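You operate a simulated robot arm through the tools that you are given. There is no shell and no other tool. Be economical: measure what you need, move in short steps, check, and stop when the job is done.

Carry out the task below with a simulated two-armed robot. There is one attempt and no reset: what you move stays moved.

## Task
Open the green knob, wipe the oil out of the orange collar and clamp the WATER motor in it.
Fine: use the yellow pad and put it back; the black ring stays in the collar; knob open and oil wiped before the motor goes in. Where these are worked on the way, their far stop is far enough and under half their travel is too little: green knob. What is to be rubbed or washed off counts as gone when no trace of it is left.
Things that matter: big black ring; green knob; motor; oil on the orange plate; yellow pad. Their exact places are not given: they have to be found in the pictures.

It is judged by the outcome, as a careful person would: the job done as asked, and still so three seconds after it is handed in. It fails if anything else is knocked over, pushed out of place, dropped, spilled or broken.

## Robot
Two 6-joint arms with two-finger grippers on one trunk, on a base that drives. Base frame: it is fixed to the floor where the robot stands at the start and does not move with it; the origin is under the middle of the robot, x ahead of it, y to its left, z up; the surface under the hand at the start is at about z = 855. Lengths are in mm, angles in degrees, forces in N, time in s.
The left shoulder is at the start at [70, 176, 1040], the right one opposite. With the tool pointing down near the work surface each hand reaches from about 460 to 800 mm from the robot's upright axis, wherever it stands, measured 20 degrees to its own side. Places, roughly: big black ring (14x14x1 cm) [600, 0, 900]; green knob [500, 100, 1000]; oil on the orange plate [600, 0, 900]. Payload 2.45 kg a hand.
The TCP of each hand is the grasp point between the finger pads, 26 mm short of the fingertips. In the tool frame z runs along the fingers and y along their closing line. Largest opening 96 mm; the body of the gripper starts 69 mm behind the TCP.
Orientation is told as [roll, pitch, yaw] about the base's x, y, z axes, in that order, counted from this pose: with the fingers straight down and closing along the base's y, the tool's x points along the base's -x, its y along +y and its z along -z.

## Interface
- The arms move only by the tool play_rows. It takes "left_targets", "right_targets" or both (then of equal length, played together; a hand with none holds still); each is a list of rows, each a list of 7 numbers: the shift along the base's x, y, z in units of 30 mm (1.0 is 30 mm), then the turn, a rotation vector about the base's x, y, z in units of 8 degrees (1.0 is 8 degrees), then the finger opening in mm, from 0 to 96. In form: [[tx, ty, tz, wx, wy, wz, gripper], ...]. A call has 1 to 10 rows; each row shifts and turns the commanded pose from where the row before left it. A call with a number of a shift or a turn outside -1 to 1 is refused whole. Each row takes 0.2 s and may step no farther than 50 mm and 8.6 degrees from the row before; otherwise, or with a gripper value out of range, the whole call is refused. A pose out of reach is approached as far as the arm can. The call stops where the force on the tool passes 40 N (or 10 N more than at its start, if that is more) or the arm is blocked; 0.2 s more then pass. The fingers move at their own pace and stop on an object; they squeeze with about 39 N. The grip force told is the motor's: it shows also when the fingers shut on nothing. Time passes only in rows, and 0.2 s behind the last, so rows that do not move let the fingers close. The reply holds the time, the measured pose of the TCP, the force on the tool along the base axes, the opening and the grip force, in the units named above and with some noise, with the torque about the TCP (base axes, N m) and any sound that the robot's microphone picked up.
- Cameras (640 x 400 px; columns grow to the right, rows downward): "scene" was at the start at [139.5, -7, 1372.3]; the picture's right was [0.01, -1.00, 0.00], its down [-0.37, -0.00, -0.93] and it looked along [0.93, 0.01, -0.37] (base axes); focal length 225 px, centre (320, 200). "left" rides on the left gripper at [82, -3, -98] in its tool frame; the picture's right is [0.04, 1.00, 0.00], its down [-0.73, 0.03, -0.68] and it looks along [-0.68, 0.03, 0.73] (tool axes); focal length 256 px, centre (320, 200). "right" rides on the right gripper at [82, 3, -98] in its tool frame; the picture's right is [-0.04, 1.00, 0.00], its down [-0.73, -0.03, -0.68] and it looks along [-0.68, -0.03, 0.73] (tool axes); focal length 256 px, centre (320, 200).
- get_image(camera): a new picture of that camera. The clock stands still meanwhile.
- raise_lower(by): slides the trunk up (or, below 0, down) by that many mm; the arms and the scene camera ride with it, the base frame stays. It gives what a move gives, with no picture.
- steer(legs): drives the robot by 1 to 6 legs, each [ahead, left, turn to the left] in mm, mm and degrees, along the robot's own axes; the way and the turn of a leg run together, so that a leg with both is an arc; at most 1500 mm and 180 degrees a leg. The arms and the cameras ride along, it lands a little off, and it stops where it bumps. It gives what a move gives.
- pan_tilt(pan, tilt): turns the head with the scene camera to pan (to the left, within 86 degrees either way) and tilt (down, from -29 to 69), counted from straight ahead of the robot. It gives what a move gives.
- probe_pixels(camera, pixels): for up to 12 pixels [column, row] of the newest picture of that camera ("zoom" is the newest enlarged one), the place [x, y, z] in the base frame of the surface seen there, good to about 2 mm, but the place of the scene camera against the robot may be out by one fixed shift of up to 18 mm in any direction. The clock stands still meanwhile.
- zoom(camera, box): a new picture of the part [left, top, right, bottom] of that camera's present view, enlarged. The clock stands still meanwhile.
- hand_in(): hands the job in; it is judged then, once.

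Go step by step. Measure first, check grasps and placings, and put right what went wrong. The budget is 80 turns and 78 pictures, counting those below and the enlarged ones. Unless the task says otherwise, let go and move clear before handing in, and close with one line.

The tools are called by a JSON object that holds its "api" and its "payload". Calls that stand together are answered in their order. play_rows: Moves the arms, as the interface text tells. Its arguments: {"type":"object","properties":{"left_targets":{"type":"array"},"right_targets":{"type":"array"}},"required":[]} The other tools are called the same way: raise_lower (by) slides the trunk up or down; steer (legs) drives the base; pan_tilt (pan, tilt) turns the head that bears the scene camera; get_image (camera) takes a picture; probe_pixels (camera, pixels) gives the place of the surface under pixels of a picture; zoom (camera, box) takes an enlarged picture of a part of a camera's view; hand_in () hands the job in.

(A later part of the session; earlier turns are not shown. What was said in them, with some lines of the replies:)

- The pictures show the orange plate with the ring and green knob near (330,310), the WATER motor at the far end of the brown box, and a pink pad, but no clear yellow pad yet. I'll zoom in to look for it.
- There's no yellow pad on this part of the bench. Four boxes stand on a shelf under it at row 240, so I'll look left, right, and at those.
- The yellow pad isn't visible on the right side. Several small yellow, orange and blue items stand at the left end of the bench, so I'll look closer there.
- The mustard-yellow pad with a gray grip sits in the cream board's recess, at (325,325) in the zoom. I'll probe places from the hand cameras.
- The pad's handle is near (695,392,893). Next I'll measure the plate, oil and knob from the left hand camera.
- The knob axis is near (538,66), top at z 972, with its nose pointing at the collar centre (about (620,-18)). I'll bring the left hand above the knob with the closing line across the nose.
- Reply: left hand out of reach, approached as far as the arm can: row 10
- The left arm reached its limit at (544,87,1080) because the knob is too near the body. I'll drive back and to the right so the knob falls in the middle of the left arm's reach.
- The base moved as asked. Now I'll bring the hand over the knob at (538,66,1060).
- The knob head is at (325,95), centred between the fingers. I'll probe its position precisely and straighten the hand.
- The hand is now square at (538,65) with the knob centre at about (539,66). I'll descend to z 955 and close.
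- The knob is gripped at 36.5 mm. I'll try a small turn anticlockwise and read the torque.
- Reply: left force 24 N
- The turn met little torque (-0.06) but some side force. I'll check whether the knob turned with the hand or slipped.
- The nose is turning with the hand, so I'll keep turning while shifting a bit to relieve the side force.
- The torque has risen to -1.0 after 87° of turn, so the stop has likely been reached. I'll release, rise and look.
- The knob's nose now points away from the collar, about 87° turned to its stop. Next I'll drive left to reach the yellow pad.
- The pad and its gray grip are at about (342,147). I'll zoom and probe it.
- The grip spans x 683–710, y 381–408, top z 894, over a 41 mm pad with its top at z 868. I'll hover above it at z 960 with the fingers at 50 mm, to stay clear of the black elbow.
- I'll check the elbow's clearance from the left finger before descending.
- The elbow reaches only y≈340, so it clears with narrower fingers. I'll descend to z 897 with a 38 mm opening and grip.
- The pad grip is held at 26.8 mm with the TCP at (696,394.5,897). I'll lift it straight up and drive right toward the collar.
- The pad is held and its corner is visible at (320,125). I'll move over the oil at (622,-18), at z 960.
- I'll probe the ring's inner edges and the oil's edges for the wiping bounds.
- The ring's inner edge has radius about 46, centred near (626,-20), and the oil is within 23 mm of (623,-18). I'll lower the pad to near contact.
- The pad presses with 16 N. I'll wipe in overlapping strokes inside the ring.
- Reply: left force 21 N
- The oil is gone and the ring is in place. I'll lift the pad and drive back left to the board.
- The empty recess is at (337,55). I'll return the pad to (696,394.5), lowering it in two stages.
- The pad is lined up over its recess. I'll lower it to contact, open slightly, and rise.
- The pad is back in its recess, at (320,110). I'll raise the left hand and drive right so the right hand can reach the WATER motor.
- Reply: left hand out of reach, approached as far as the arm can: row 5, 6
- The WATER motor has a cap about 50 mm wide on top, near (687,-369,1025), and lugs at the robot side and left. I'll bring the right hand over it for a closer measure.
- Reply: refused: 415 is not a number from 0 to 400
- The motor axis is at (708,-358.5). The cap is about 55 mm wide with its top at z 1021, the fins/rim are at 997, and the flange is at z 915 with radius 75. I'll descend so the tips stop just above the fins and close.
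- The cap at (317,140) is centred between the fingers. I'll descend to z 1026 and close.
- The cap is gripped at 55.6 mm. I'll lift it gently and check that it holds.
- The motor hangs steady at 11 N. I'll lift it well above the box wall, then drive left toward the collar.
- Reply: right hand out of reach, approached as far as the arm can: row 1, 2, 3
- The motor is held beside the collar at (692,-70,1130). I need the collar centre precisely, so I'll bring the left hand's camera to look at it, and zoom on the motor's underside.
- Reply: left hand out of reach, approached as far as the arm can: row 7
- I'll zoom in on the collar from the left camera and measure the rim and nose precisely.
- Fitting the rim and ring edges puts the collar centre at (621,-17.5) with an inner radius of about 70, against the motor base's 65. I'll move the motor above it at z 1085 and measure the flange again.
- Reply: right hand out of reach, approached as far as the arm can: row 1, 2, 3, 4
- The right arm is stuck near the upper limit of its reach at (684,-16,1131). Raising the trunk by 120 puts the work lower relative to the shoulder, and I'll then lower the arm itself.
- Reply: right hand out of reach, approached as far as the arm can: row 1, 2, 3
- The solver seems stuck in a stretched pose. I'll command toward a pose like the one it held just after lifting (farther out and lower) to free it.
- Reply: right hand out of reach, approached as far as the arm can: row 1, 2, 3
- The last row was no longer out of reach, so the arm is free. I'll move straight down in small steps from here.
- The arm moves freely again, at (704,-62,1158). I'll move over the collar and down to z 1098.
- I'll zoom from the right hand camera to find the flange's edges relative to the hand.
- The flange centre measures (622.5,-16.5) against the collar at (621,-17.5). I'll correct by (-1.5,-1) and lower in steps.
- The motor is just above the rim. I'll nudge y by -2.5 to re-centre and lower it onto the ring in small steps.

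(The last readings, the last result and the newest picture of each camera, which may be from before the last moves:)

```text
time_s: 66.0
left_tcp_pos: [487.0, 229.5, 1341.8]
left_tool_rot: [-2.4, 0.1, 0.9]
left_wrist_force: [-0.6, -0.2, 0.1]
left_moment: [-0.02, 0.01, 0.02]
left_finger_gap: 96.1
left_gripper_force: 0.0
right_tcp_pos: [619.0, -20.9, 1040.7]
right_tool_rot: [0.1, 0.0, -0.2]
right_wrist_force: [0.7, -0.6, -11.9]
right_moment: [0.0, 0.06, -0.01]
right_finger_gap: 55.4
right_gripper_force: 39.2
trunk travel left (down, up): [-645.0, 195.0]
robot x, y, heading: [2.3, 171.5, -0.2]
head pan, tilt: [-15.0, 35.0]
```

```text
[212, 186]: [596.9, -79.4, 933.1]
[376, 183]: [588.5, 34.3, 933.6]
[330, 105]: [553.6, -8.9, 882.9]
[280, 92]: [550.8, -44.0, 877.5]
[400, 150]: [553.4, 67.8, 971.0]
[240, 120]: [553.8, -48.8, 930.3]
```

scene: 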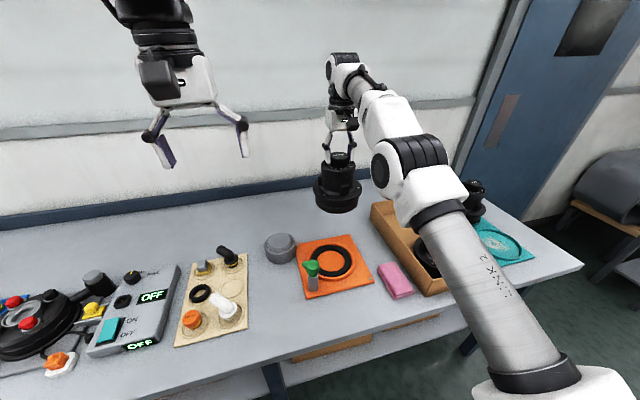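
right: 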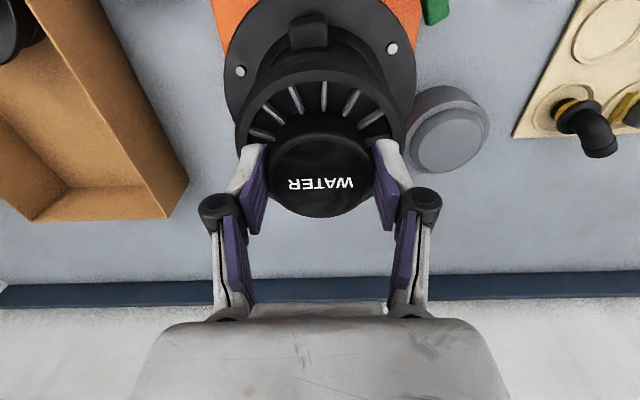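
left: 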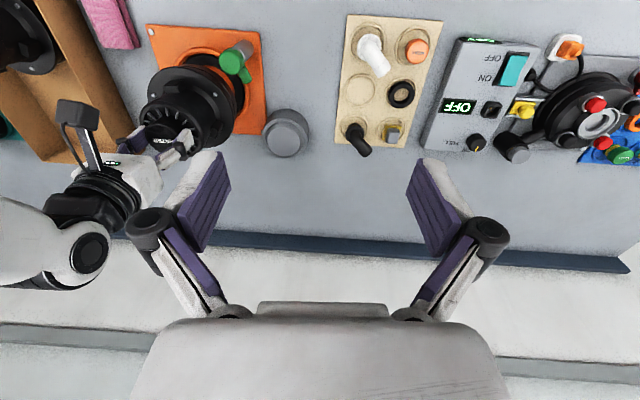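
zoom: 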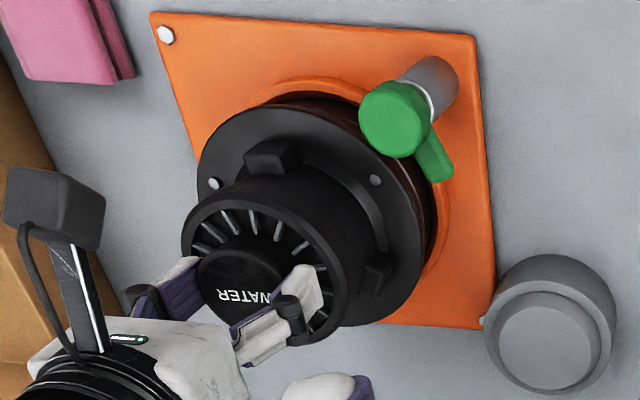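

The axis is at about (622,-17.5) with the weight still hanging. I'll continue lowering in small steps until contact.

{"api": "play_rows", "payload": {"right_targets": [[-0.03, 0, -0.1, 0, 0, 0, 45], [0, 0, -0.1, 0, 0, 0, 45], [0, 0, 0, 0, 0, 0, 45]]}}

{"api": "play_rows", "payload": {"right_targets": [[0, 0, -0.07, 0, 0, 0, 45], [0, 0, -0.07, 0, 0, 0, 45], [0, 0, 0, 0, 0, 0, 45]]}}

```text
time_s: 66.8
left_tcp_pos: [484.3, 231.4, 1343.6]
left_tool_rot: [-2.5, 0.0, 0.8]
left_wrist_force: [0.6, 0.4, 0.1]
left_moment: [-0.01, 0.04, 0.01]
left_finger_gap: 96.4
left_gripper_force: 0.1
right_tcp_pos: [618.6, -21.6, 1039.3]
right_tool_rot: [-0.1, -0.3, -0.2]
right_wrist_force: [11.0, -2.4, 26.0]
right_moment: [-0.09, -0.44, 0.02]
right_finger_gap: 55.7
right_gripper_force: 39.4
trunk travel left (down, up): [-645.0, 195.0]
robot x, y, heading: [-0.7, 174.4, 0.1]
head pan, tilt: [-15.0, 35.0]
```

```text
time_s: 67.6
left_tcp_pos: [483.6, 231.6, 1344.3]
left_tool_rot: [-2.6, -0.1, 0.8]
left_wrist_force: [-0.5, -0.3, 0.1]
left_moment: [-0.02, 0.0, 0.01]
left_finger_gap: 96.2
left_gripper_force: 0.2
right_tcp_pos: [614.2, -20.6, 1034.5]
right_tool_rot: [-0.1, -0.1, -0.3]
right_wrist_force: [8.5, -3.1, 26.6]
right_moment: [-0.11, -0.36, -0.02]
right_finger_gap: 55.4
right_gripper_force: 39.9
trunk travel left (down, up): [-645.0, 195.0]
robot x, y, heading: [-3.3, 176.3, -0.2]
head pan, tilt: [-15.0, 35.0]
```

It's touching at z 1034 with some x force. I'll look at how the base sits against the collar.

{"api": "zoom", "payload": {"camera": "left", "box": [130, 20, 280, 160]}}

{"api": "probe_pixels", "payload": {"camera": "zoom", "pixels": [[215, 182], [377, 179], [330, 105], [280, 92], [250, 110], [385, 250], [240, 118], [410, 290]]}}

{"api": "zoom", "payload": {"camera": "scene", "box": [290, 190, 380, 310]}}

```text
2.86 times, centred on (205, 90) of left
```

zoom: 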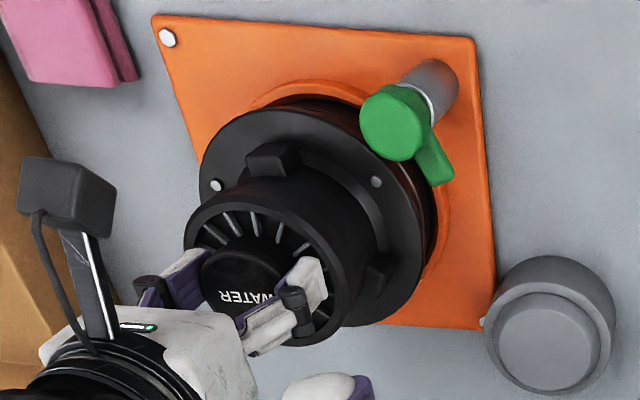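

```text
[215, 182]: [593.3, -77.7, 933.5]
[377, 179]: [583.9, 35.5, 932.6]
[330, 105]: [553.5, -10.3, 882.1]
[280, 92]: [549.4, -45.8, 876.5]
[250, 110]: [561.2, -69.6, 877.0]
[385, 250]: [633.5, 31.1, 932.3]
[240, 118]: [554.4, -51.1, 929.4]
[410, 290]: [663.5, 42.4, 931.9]
```

```text
3.33 times, centred on (335, 250) of scene
```

zoom: 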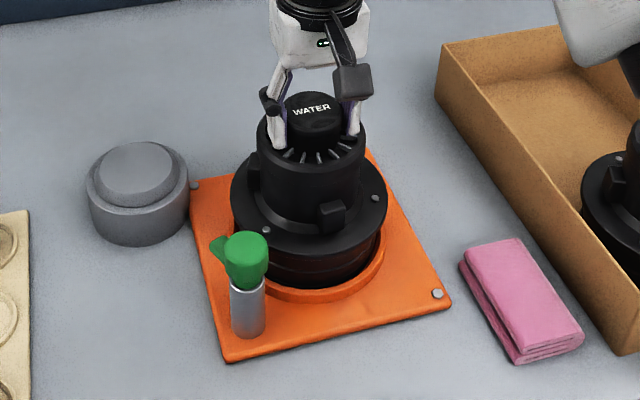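

The flange is level at about 930 and hasn't moved down, so it's seated on either the ring or the rim. Comparing the box floor height with the table will tell me the base height.

{"api": "probe_pixels", "payload": {"camera": "zoom", "pixels": [[540, 130], [580, 170], [350, 60], [100, 300], [345, 160], [350, 240], [385, 255], [270, 295], [340, 295], [300, 235], [380, 270], [320, 282]]}}

```text
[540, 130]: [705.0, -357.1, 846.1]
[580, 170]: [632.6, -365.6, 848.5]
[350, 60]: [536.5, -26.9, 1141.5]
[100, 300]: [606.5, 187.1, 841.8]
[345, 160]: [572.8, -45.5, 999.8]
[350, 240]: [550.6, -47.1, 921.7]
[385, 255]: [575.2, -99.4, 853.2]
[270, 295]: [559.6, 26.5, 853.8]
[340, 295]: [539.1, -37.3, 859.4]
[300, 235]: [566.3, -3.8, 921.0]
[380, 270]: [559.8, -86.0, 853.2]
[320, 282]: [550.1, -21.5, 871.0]
```

Corrected for the scene camera's shift, the base is 61 mm high and its underside is at about 869, which is the ring's top. So the motor is seated in the collar. I'll release gently and rise.

{"api": "play_rows", "payload": {"right_targets": [[0, 0, 0.06, 0, 0, 0, 45], [0, 0, 0, 0, 0, 0, 60], [0, 0, 0, 0, 0, 0, 62], [0, 0, 0.3, 0, 0, 0, 62], [0, 0, 0.7, 0, 0, 0, 66], [0, 0, 1, 0, 0, 0, 84], [0, 0, 1, 0, 0, 0, 96]]}}

{"api": "zoom", "payload": {"camera": "scene", "box": [290, 190, 380, 310]}}

{"api": "zoom", "payload": {"camera": "left", "box": [130, 20, 280, 160]}}

{"api": "probe_pixels", "payload": {"camera": "zoom", "pixels": [[215, 182], [377, 179], [385, 250], [410, 290], [240, 120], [350, 318]]}}

```text
time_s: 69.2
left_tcp_pos: [484.1, 231.5, 1343.1]
left_tool_rot: [-2.5, 0.1, 0.9]
left_wrist_force: [-0.5, 0.1, -0.2]
left_moment: [0.04, -0.05, -0.01]
left_finger_gap: 96.1
left_gripper_force: 0.0
right_tcp_pos: [615.5, -21.8, 1126.9]
right_tool_rot: [-0.1, -0.1, -0.2]
right_wrist_force: [0.9, 0.7, 0.1]
right_moment: [0.03, 0.0, -0.04]
right_finger_gap: 96.3
right_gripper_force: 0.0
trunk travel left (down, up): [-645.0, 195.0]
robot x, y, heading: [-1.4, 174.7, -0.2]
head pan, tilt: [-15.0, 35.0]
```

```text
3.33 times, centred on (335, 250) of scene
```

zoom: 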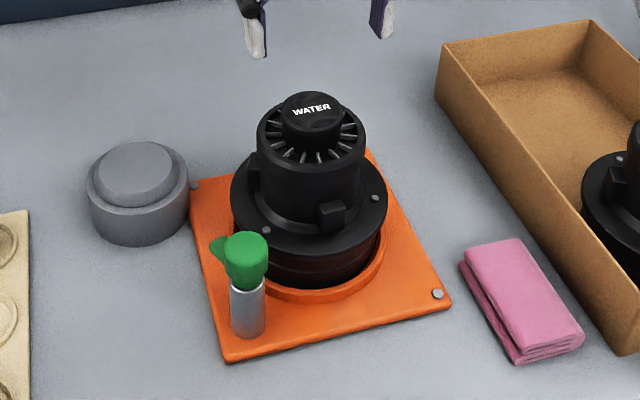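

```text
2.86 times, centred on (205, 90) of left
```

zoom: 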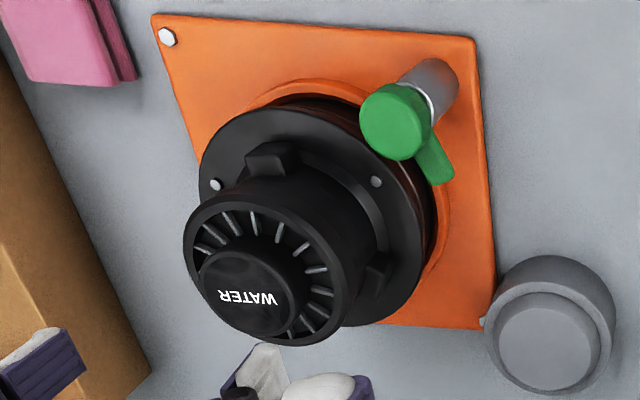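

```text
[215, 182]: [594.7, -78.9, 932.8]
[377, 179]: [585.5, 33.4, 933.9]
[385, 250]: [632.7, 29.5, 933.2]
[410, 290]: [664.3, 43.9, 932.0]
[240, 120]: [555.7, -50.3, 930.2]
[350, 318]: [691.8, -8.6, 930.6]
```

The motor sits level and centred at (620,-18). Now I'll take the right hand up and away, then drive so the left hand can close the knob.

{"api": "play_rows", "payload": {"right_targets": [[0, 0, 0.9, 0, 0, 0, 96], [-0.23, -0.5, 0.9, 0, 0, 0, 96], [-0.23, -0.5, 0.9, 0, 0, 0, 96], [-0.23, -0.5, 0.9, 0, 0, 0, 96], [-0.23, -0.5, 0.9, 0, 0, 0, 96], [-0.23, -0.5, 0.9, 0, 0, 0, 96], [-0.23, -0.5, 0.9, 0, 0, 0, 96], [-0.23, -0.5, 0.9, 0, 0, 0, 96], [-0.23, -0.5, 0.9, 0, 0, 0, 96], [-0.23, -0.5, 0.9, 0, 0, 0, 96]]}}

{"api": "steer", "payload": {"legs": [[-58, -325, 0.2]]}}

{"api": "raise_lower", "payload": {"by": -100}}

```text
time_s: 71.4
left_tcp_pos: [485.4, 229.6, 1343.4]
left_tool_rot: [-2.5, -0.1, 0.9]
left_wrist_force: [-0.2, 0.0, 0.2]
left_moment: [-0.02, -0.01, 0.04]
left_finger_gap: 95.8
left_gripper_force: 0.1
right_tcp_pos: [554.8, -156.2, 1394.6]
right_tool_rot: [-0.1, -0.1, -0.2]
right_wrist_force: [0.4, -0.2, -0.4]
right_moment: [0.0, -0.02, -0.01]
right_finger_gap: 95.8
right_gripper_force: 0.1
trunk travel left (down, up): [-645.0, 195.0]
robot x, y, heading: [1.2, 174.5, -0.4]
head pan, tilt: [-15.0, 35.0]
```

```text
time_s: 73.6
left_tcp_pos: [428.9, -86.3, 1343.1]
left_tool_rot: [-2.7, 0.0, 1.1]
left_wrist_force: [-0.5, 0.3, 0.3]
left_moment: [0.02, 0.0, -0.01]
left_finger_gap: 95.8
left_gripper_force: 0.0
right_tcp_pos: [499.6, -470.8, 1395.5]
right_tool_rot: [-0.1, 0.0, -0.2]
right_wrist_force: [0.2, 0.2, 0.5]
right_moment: [0.01, 0.01, -0.02]
right_finger_gap: 96.2
right_gripper_force: 0.1
trunk travel left (down, up): [-645.0, 195.0]
robot x, y, heading: [-54.9, -143.3, -0.1]
head pan, tilt: [-15.0, 35.0]
```

```text
time_s: 74.9
left_tcp_pos: [427.3, -86.2, 1245.3]
left_tool_rot: [-2.8, 0.1, 1.2]
left_wrist_force: [0.8, 0.0, 0.1]
left_moment: [0.0, 0.03, -0.02]
left_finger_gap: 96.0
left_gripper_force: 0.0
right_tcp_pos: [499.6, -473.1, 1295.2]
right_tool_rot: [-0.1, -0.1, -0.1]
right_wrist_force: [0.1, 0.2, -0.8]
right_moment: [0.0, -0.01, -0.02]
right_finger_gap: 96.3
right_gripper_force: 0.0
trunk travel left (down, up): [-545.0, 295.0]
robot x, y, heading: [-56.5, -148.7, -0.2]
head pan, tilt: [-15.0, 35.0]
```

The base is in place. I'll bring the left hand above the knob at (538,66,1080) with yaw 20 to match the nose.

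{"api": "play_rows", "payload": {"left_targets": [[0.53, 0.724, -0.6, 0.05, 0, 0.34, 80], [0.53, 0.724, -0.6, 0.05, 0, 0.34, 80], [0.53, 0.724, -0.8, 0.05, 0, 0.34, 80], [0.53, 0.724, -0.8, 0.05, 0, 0.34, 80], [0.53, 0.724, -0.9, 0.05, 0, 0.34, 80], [0.53, 0.724, -0.9, 0.05, 0, 0.34, 80], [0.53, 0.724, -0.9, 0.05, 0, 0.34, 80]]}}

{"api": "get_image", "payload": {"camera": "left"}}

```text
time_s: 76.5
left_tcp_pos: [541.0, 64.7, 1077.5]
left_tool_rot: [0.2, -0.4, 20.1]
left_wrist_force: [-0.2, 0.2, -0.5]
left_moment: [-0.02, 0.02, 0.0]
left_finger_gap: 79.9
left_gripper_force: 0.0
right_tcp_pos: [501.8, -471.1, 1294.1]
right_tool_rot: [-0.1, 0.0, -0.2]
right_wrist_force: [1.0, -0.4, -0.3]
right_moment: [-0.02, 0.04, 0.03]
right_finger_gap: 96.0
right_gripper_force: 0.0
trunk travel left (down, up): [-545.0, 295.0]
robot x, y, heading: [-56.6, -141.7, -0.3]
head pan, tilt: [-15.0, 35.0]
```

```text
14 pictures are left
```

left: 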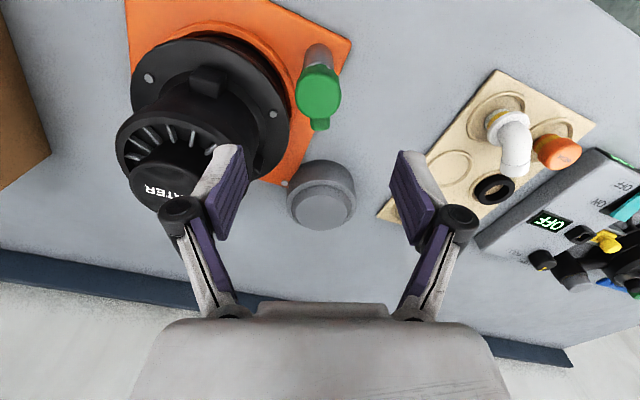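

The nose lines up with the hand at yaw 20. I'll descend to z 964 so the tips stay above the flange, and grip the knob.

{"api": "play_rows", "payload": {"left_targets": [[-0.08, 0.04, -0.95, 0, 0, 0, 58], [0, 0, -0.95, 0, 0, 0, 58], [0, 0, -0.95, 0, 0, 0, 58], [0, 0, -0.92, 0, 0, 0, 58], [0, 0, 0, 0, 0, 0, 30], [0, 0, 0, 0, 0, 0, 30], [0, 0, 0, 0, 0, 0, 30]]}}

```text
time_s: 78.1
left_tcp_pos: [539.7, 61.5, 967.2]
left_tool_rot: [0.3, -0.6, 20.0]
left_wrist_force: [9.3, -19.1, 3.2]
left_moment: [-0.57, -0.93, 0.04]
left_finger_gap: 36.8
left_gripper_force: 45.0
right_tcp_pos: [500.3, -477.3, 1293.3]
right_tool_rot: [0.2, 0.0, -0.1]
right_wrist_force: [0.0, 0.3, 0.2]
right_moment: [0.0, -0.03, 0.01]
right_finger_gap: 95.8
right_gripper_force: 0.1
trunk travel left (down, up): [-545.0, 295.0]
robot x, y, heading: [-58.5, -146.2, 0.0]
head pan, tilt: [-15.0, 35.0]
```

It's gripped at 36.8 mm. I'll relieve the side force and test that this really is the open stop with a small +6° twist.

{"api": "play_rows", "payload": {"left_targets": [[0.04, -0.1, 0, 0, 0, 0.4, 30], [0, 0, 0, 0, 0, 0.4, 30]]}}

```text
time_s: 78.7
left_tcp_pos: [538.0, 59.9, 967.1]
left_tool_rot: [0.3, -0.7, 26.3]
left_wrist_force: [5.7, -11.5, 8.6]
left_moment: [-0.08, -0.34, -0.6]
left_finger_gap: 37.2
left_gripper_force: 45.3
right_tcp_pos: [499.1, -474.6, 1293.5]
right_tool_rot: [0.0, 0.0, -0.1]
right_wrist_force: [0.5, 0.4, 0.1]
right_moment: [-0.02, -0.04, 0.02]
right_finger_gap: 95.9
right_gripper_force: 0.1
trunk travel left (down, up): [-545.0, 295.0]
robot x, y, heading: [-55.3, -144.7, -0.3]
head pan, tilt: [-15.0, 35.0]
```

The torque jumped to -0.6 at once, confirming the open stop. Now I'll turn it clockwise to close.

{"api": "play_rows", "payload": {"left_targets": [[0.02, -0.05, 0, 0, 0, -0.8, 30], [0, 0, 0, 0, 0, -0.8, 30], [0, 0, 0, 0, 0, -0.8, 30], [0, 0, 0, 0, 0, -0.8, 30], [0, 0, 0, 0, 0, -0.8, 30]]}}

{"api": "play_rows", "payload": {"left_targets": [[0, 0, 0, 0, 0, -0.8, 30], [0, 0, 0, 0, 0, -0.8, 30], [0, 0, 0, 0, 0, -0.8, 30], [0, 0, 0, 0, 0, -0.8, 30]]}}

{"api": "zoom", "payload": {"camera": "scene", "box": [180, 170, 330, 300]}}

```text
time_s: 79.9
left_tcp_pos: [536.1, 61.7, 966.7]
left_tool_rot: [0.2, -0.6, -5.7]
left_wrist_force: [1.5, 4.2, 15.5]
left_moment: [0.18, -0.36, 0.01]
left_finger_gap: 37.3
left_gripper_force: 45.0
right_tcp_pos: [498.6, -473.7, 1294.8]
right_tool_rot: [-0.1, -0.1, -0.1]
right_wrist_force: [0.3, -0.5, 0.7]
right_moment: [-0.01, 0.03, 0.0]
right_finger_gap: 95.9
right_gripper_force: 0.0
trunk travel left (down, up): [-545.0, 295.0]
robot x, y, heading: [-58.5, -144.9, -0.1]
head pan, tilt: [-15.0, 35.0]
```

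```text
time_s: 80.9
left_tcp_pos: [537.3, 62.4, 965.6]
left_tool_rot: [0.3, -0.7, -31.4]
left_wrist_force: [6.3, 13.0, 24.7]
left_moment: [0.42, -0.06, 0.01]
left_finger_gap: 37.1
left_gripper_force: 44.8
right_tcp_pos: [497.8, -471.8, 1295.9]
right_tool_rot: [-0.1, -0.1, -0.1]
right_wrist_force: [0.2, 0.7, 0.1]
right_moment: [0.03, -0.02, -0.01]
right_finger_gap: 96.1
right_gripper_force: 0.0
trunk travel left (down, up): [-545.0, 295.0]
robot x, y, heading: [-59.4, -143.2, -0.1]
head pan, tilt: [-15.0, 35.0]
```

```text
3.08 times, centred on (255, 235) of scene
```

zoom: 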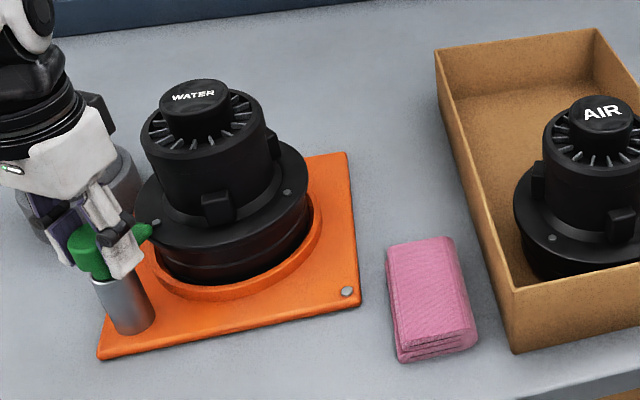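

The nose is swinging over the flange edge. I'll relieve the side and vertical force and finish the last ~14°, watching the torque.

{"api": "play_rows", "payload": {"left_targets": [[0.03, 0.06, 0.05, 0, 0, -0.7, 30], [0, 0, 0, 0, 0, -0.7, 30]]}}

{"api": "play_rows", "payload": {"left_targets": [[0, 0, 0, 0, 0, -0.5, 30], [0, 0, 0, 0, 0, 0, 30]]}}

```text
time_s: 81.5
left_tcp_pos: [537.8, 63.8, 966.3]
left_tool_rot: [0.1, -0.6, -42.5]
left_wrist_force: [2.0, 4.2, 9.9]
left_moment: [-0.24, -0.44, 0.03]
left_finger_gap: 37.1
left_gripper_force: 44.8
right_tcp_pos: [498.4, -474.2, 1295.1]
right_tool_rot: [-0.1, -0.1, -0.1]
right_wrist_force: [0.5, 0.3, 0.2]
right_moment: [-0.01, -0.02, -0.03]
right_finger_gap: 96.3
right_gripper_force: 0.0
trunk travel left (down, up): [-545.0, 295.0]
robot x, y, heading: [-60.6, -139.8, 0.0]
head pan, tilt: [-15.0, 35.0]
```

```text
time_s: 82.1
left_tcp_pos: [538.0, 63.3, 966.7]
left_tool_rot: [0.0, -0.5, -46.4]
left_wrist_force: [-0.2, 3.8, 5.8]
left_moment: [-0.02, -0.07, 0.61]
left_finger_gap: 36.9
left_gripper_force: 45.0
right_tcp_pos: [498.8, -472.6, 1295.3]
right_tool_rot: [-0.1, -0.1, -0.1]
right_wrist_force: [0.3, 0.4, 0.1]
right_moment: [0.02, 0.02, 0.0]
right_finger_gap: 95.6
right_gripper_force: 0.0
trunk travel left (down, up): [-545.0, 295.0]
robot x, y, heading: [-59.1, -146.2, 0.0]
head pan, tilt: [-15.0, 35.0]
```

The torque of +0.61 at -46° marks the closed stop. I'll release, rise clear and look.

{"api": "play_rows", "payload": {"left_targets": [[0, 0, 0, 0, 0, 0, 50], [0, 0, 0, 0, 0, 0, 60], [0, 0, 0.6, 0, 0, 0, 60], [0, 0, 1, 0, 0, 0, 60], [0, 0, 1, 0, 0, 0, 96], [0, 0, 1, 0, 0, 0, 96], [-0.5, 0.5, 1, 0, 0, 0, 96], [-0.5, 0.5, 1, 0, 0, 0, 96]]}}

{"api": "get_image", "payload": {"camera": "left"}}

{"api": "get_image", "payload": {"camera": "scene"}}

{"api": "zoom", "payload": {"camera": "scene", "box": [190, 190, 290, 290]}}

```text
time_s: 83.9
left_tcp_pos: [507.5, 93.5, 1135.9]
left_tool_rot: [0.3, -0.6, -46.4]
left_wrist_force: [-0.7, 0.9, 0.7]
left_moment: [-0.02, -0.01, 0.02]
left_finger_gap: 96.0
left_gripper_force: 0.0
right_tcp_pos: [498.0, -472.0, 1294.2]
right_tool_rot: [-0.1, -0.1, -0.1]
right_wrist_force: [-0.2, 0.3, 0.1]
right_moment: [0.02, 0.02, 0.0]
right_finger_gap: 96.1
right_gripper_force: 0.0
trunk travel left (down, up): [-545.0, 295.0]
robot x, y, heading: [-53.7, -142.9, 0.3]
head pan, tilt: [-15.0, 35.0]
```

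```text
12 pictures are left
```

left: 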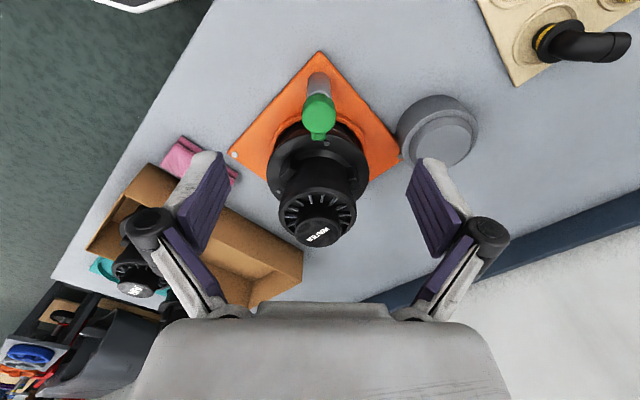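

```text
11 pictures are left
```

scene: 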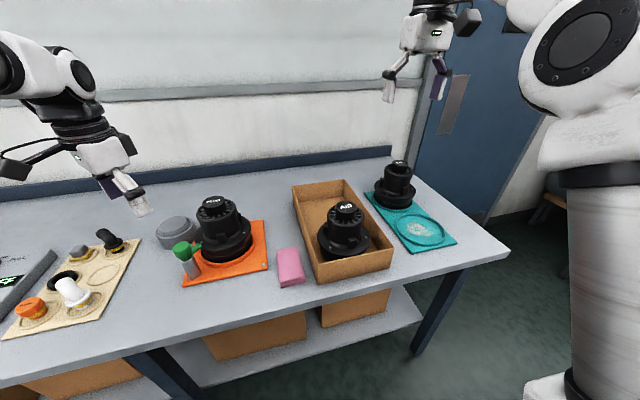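

```text
4.00 times, centred on (240, 240) of scene
```

zoom: 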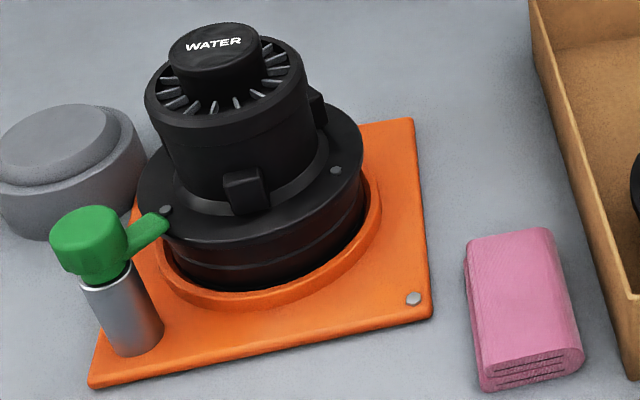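

The nose is clamped over the flange at (150,230) in the zoom, the WATER motor sits level in the collar, the pad is in its recess, and both hands are clear. I'm handing in.

{"api": "hand_in", "payload": {}}

```text
The job is handed in.
```

I opened the green knob to its stop, wiped the oil away with the yellow pad and put the pad back, then seated the WATER motor on the black ring in the orange collar and closed the knob over its flange; it's handed in.
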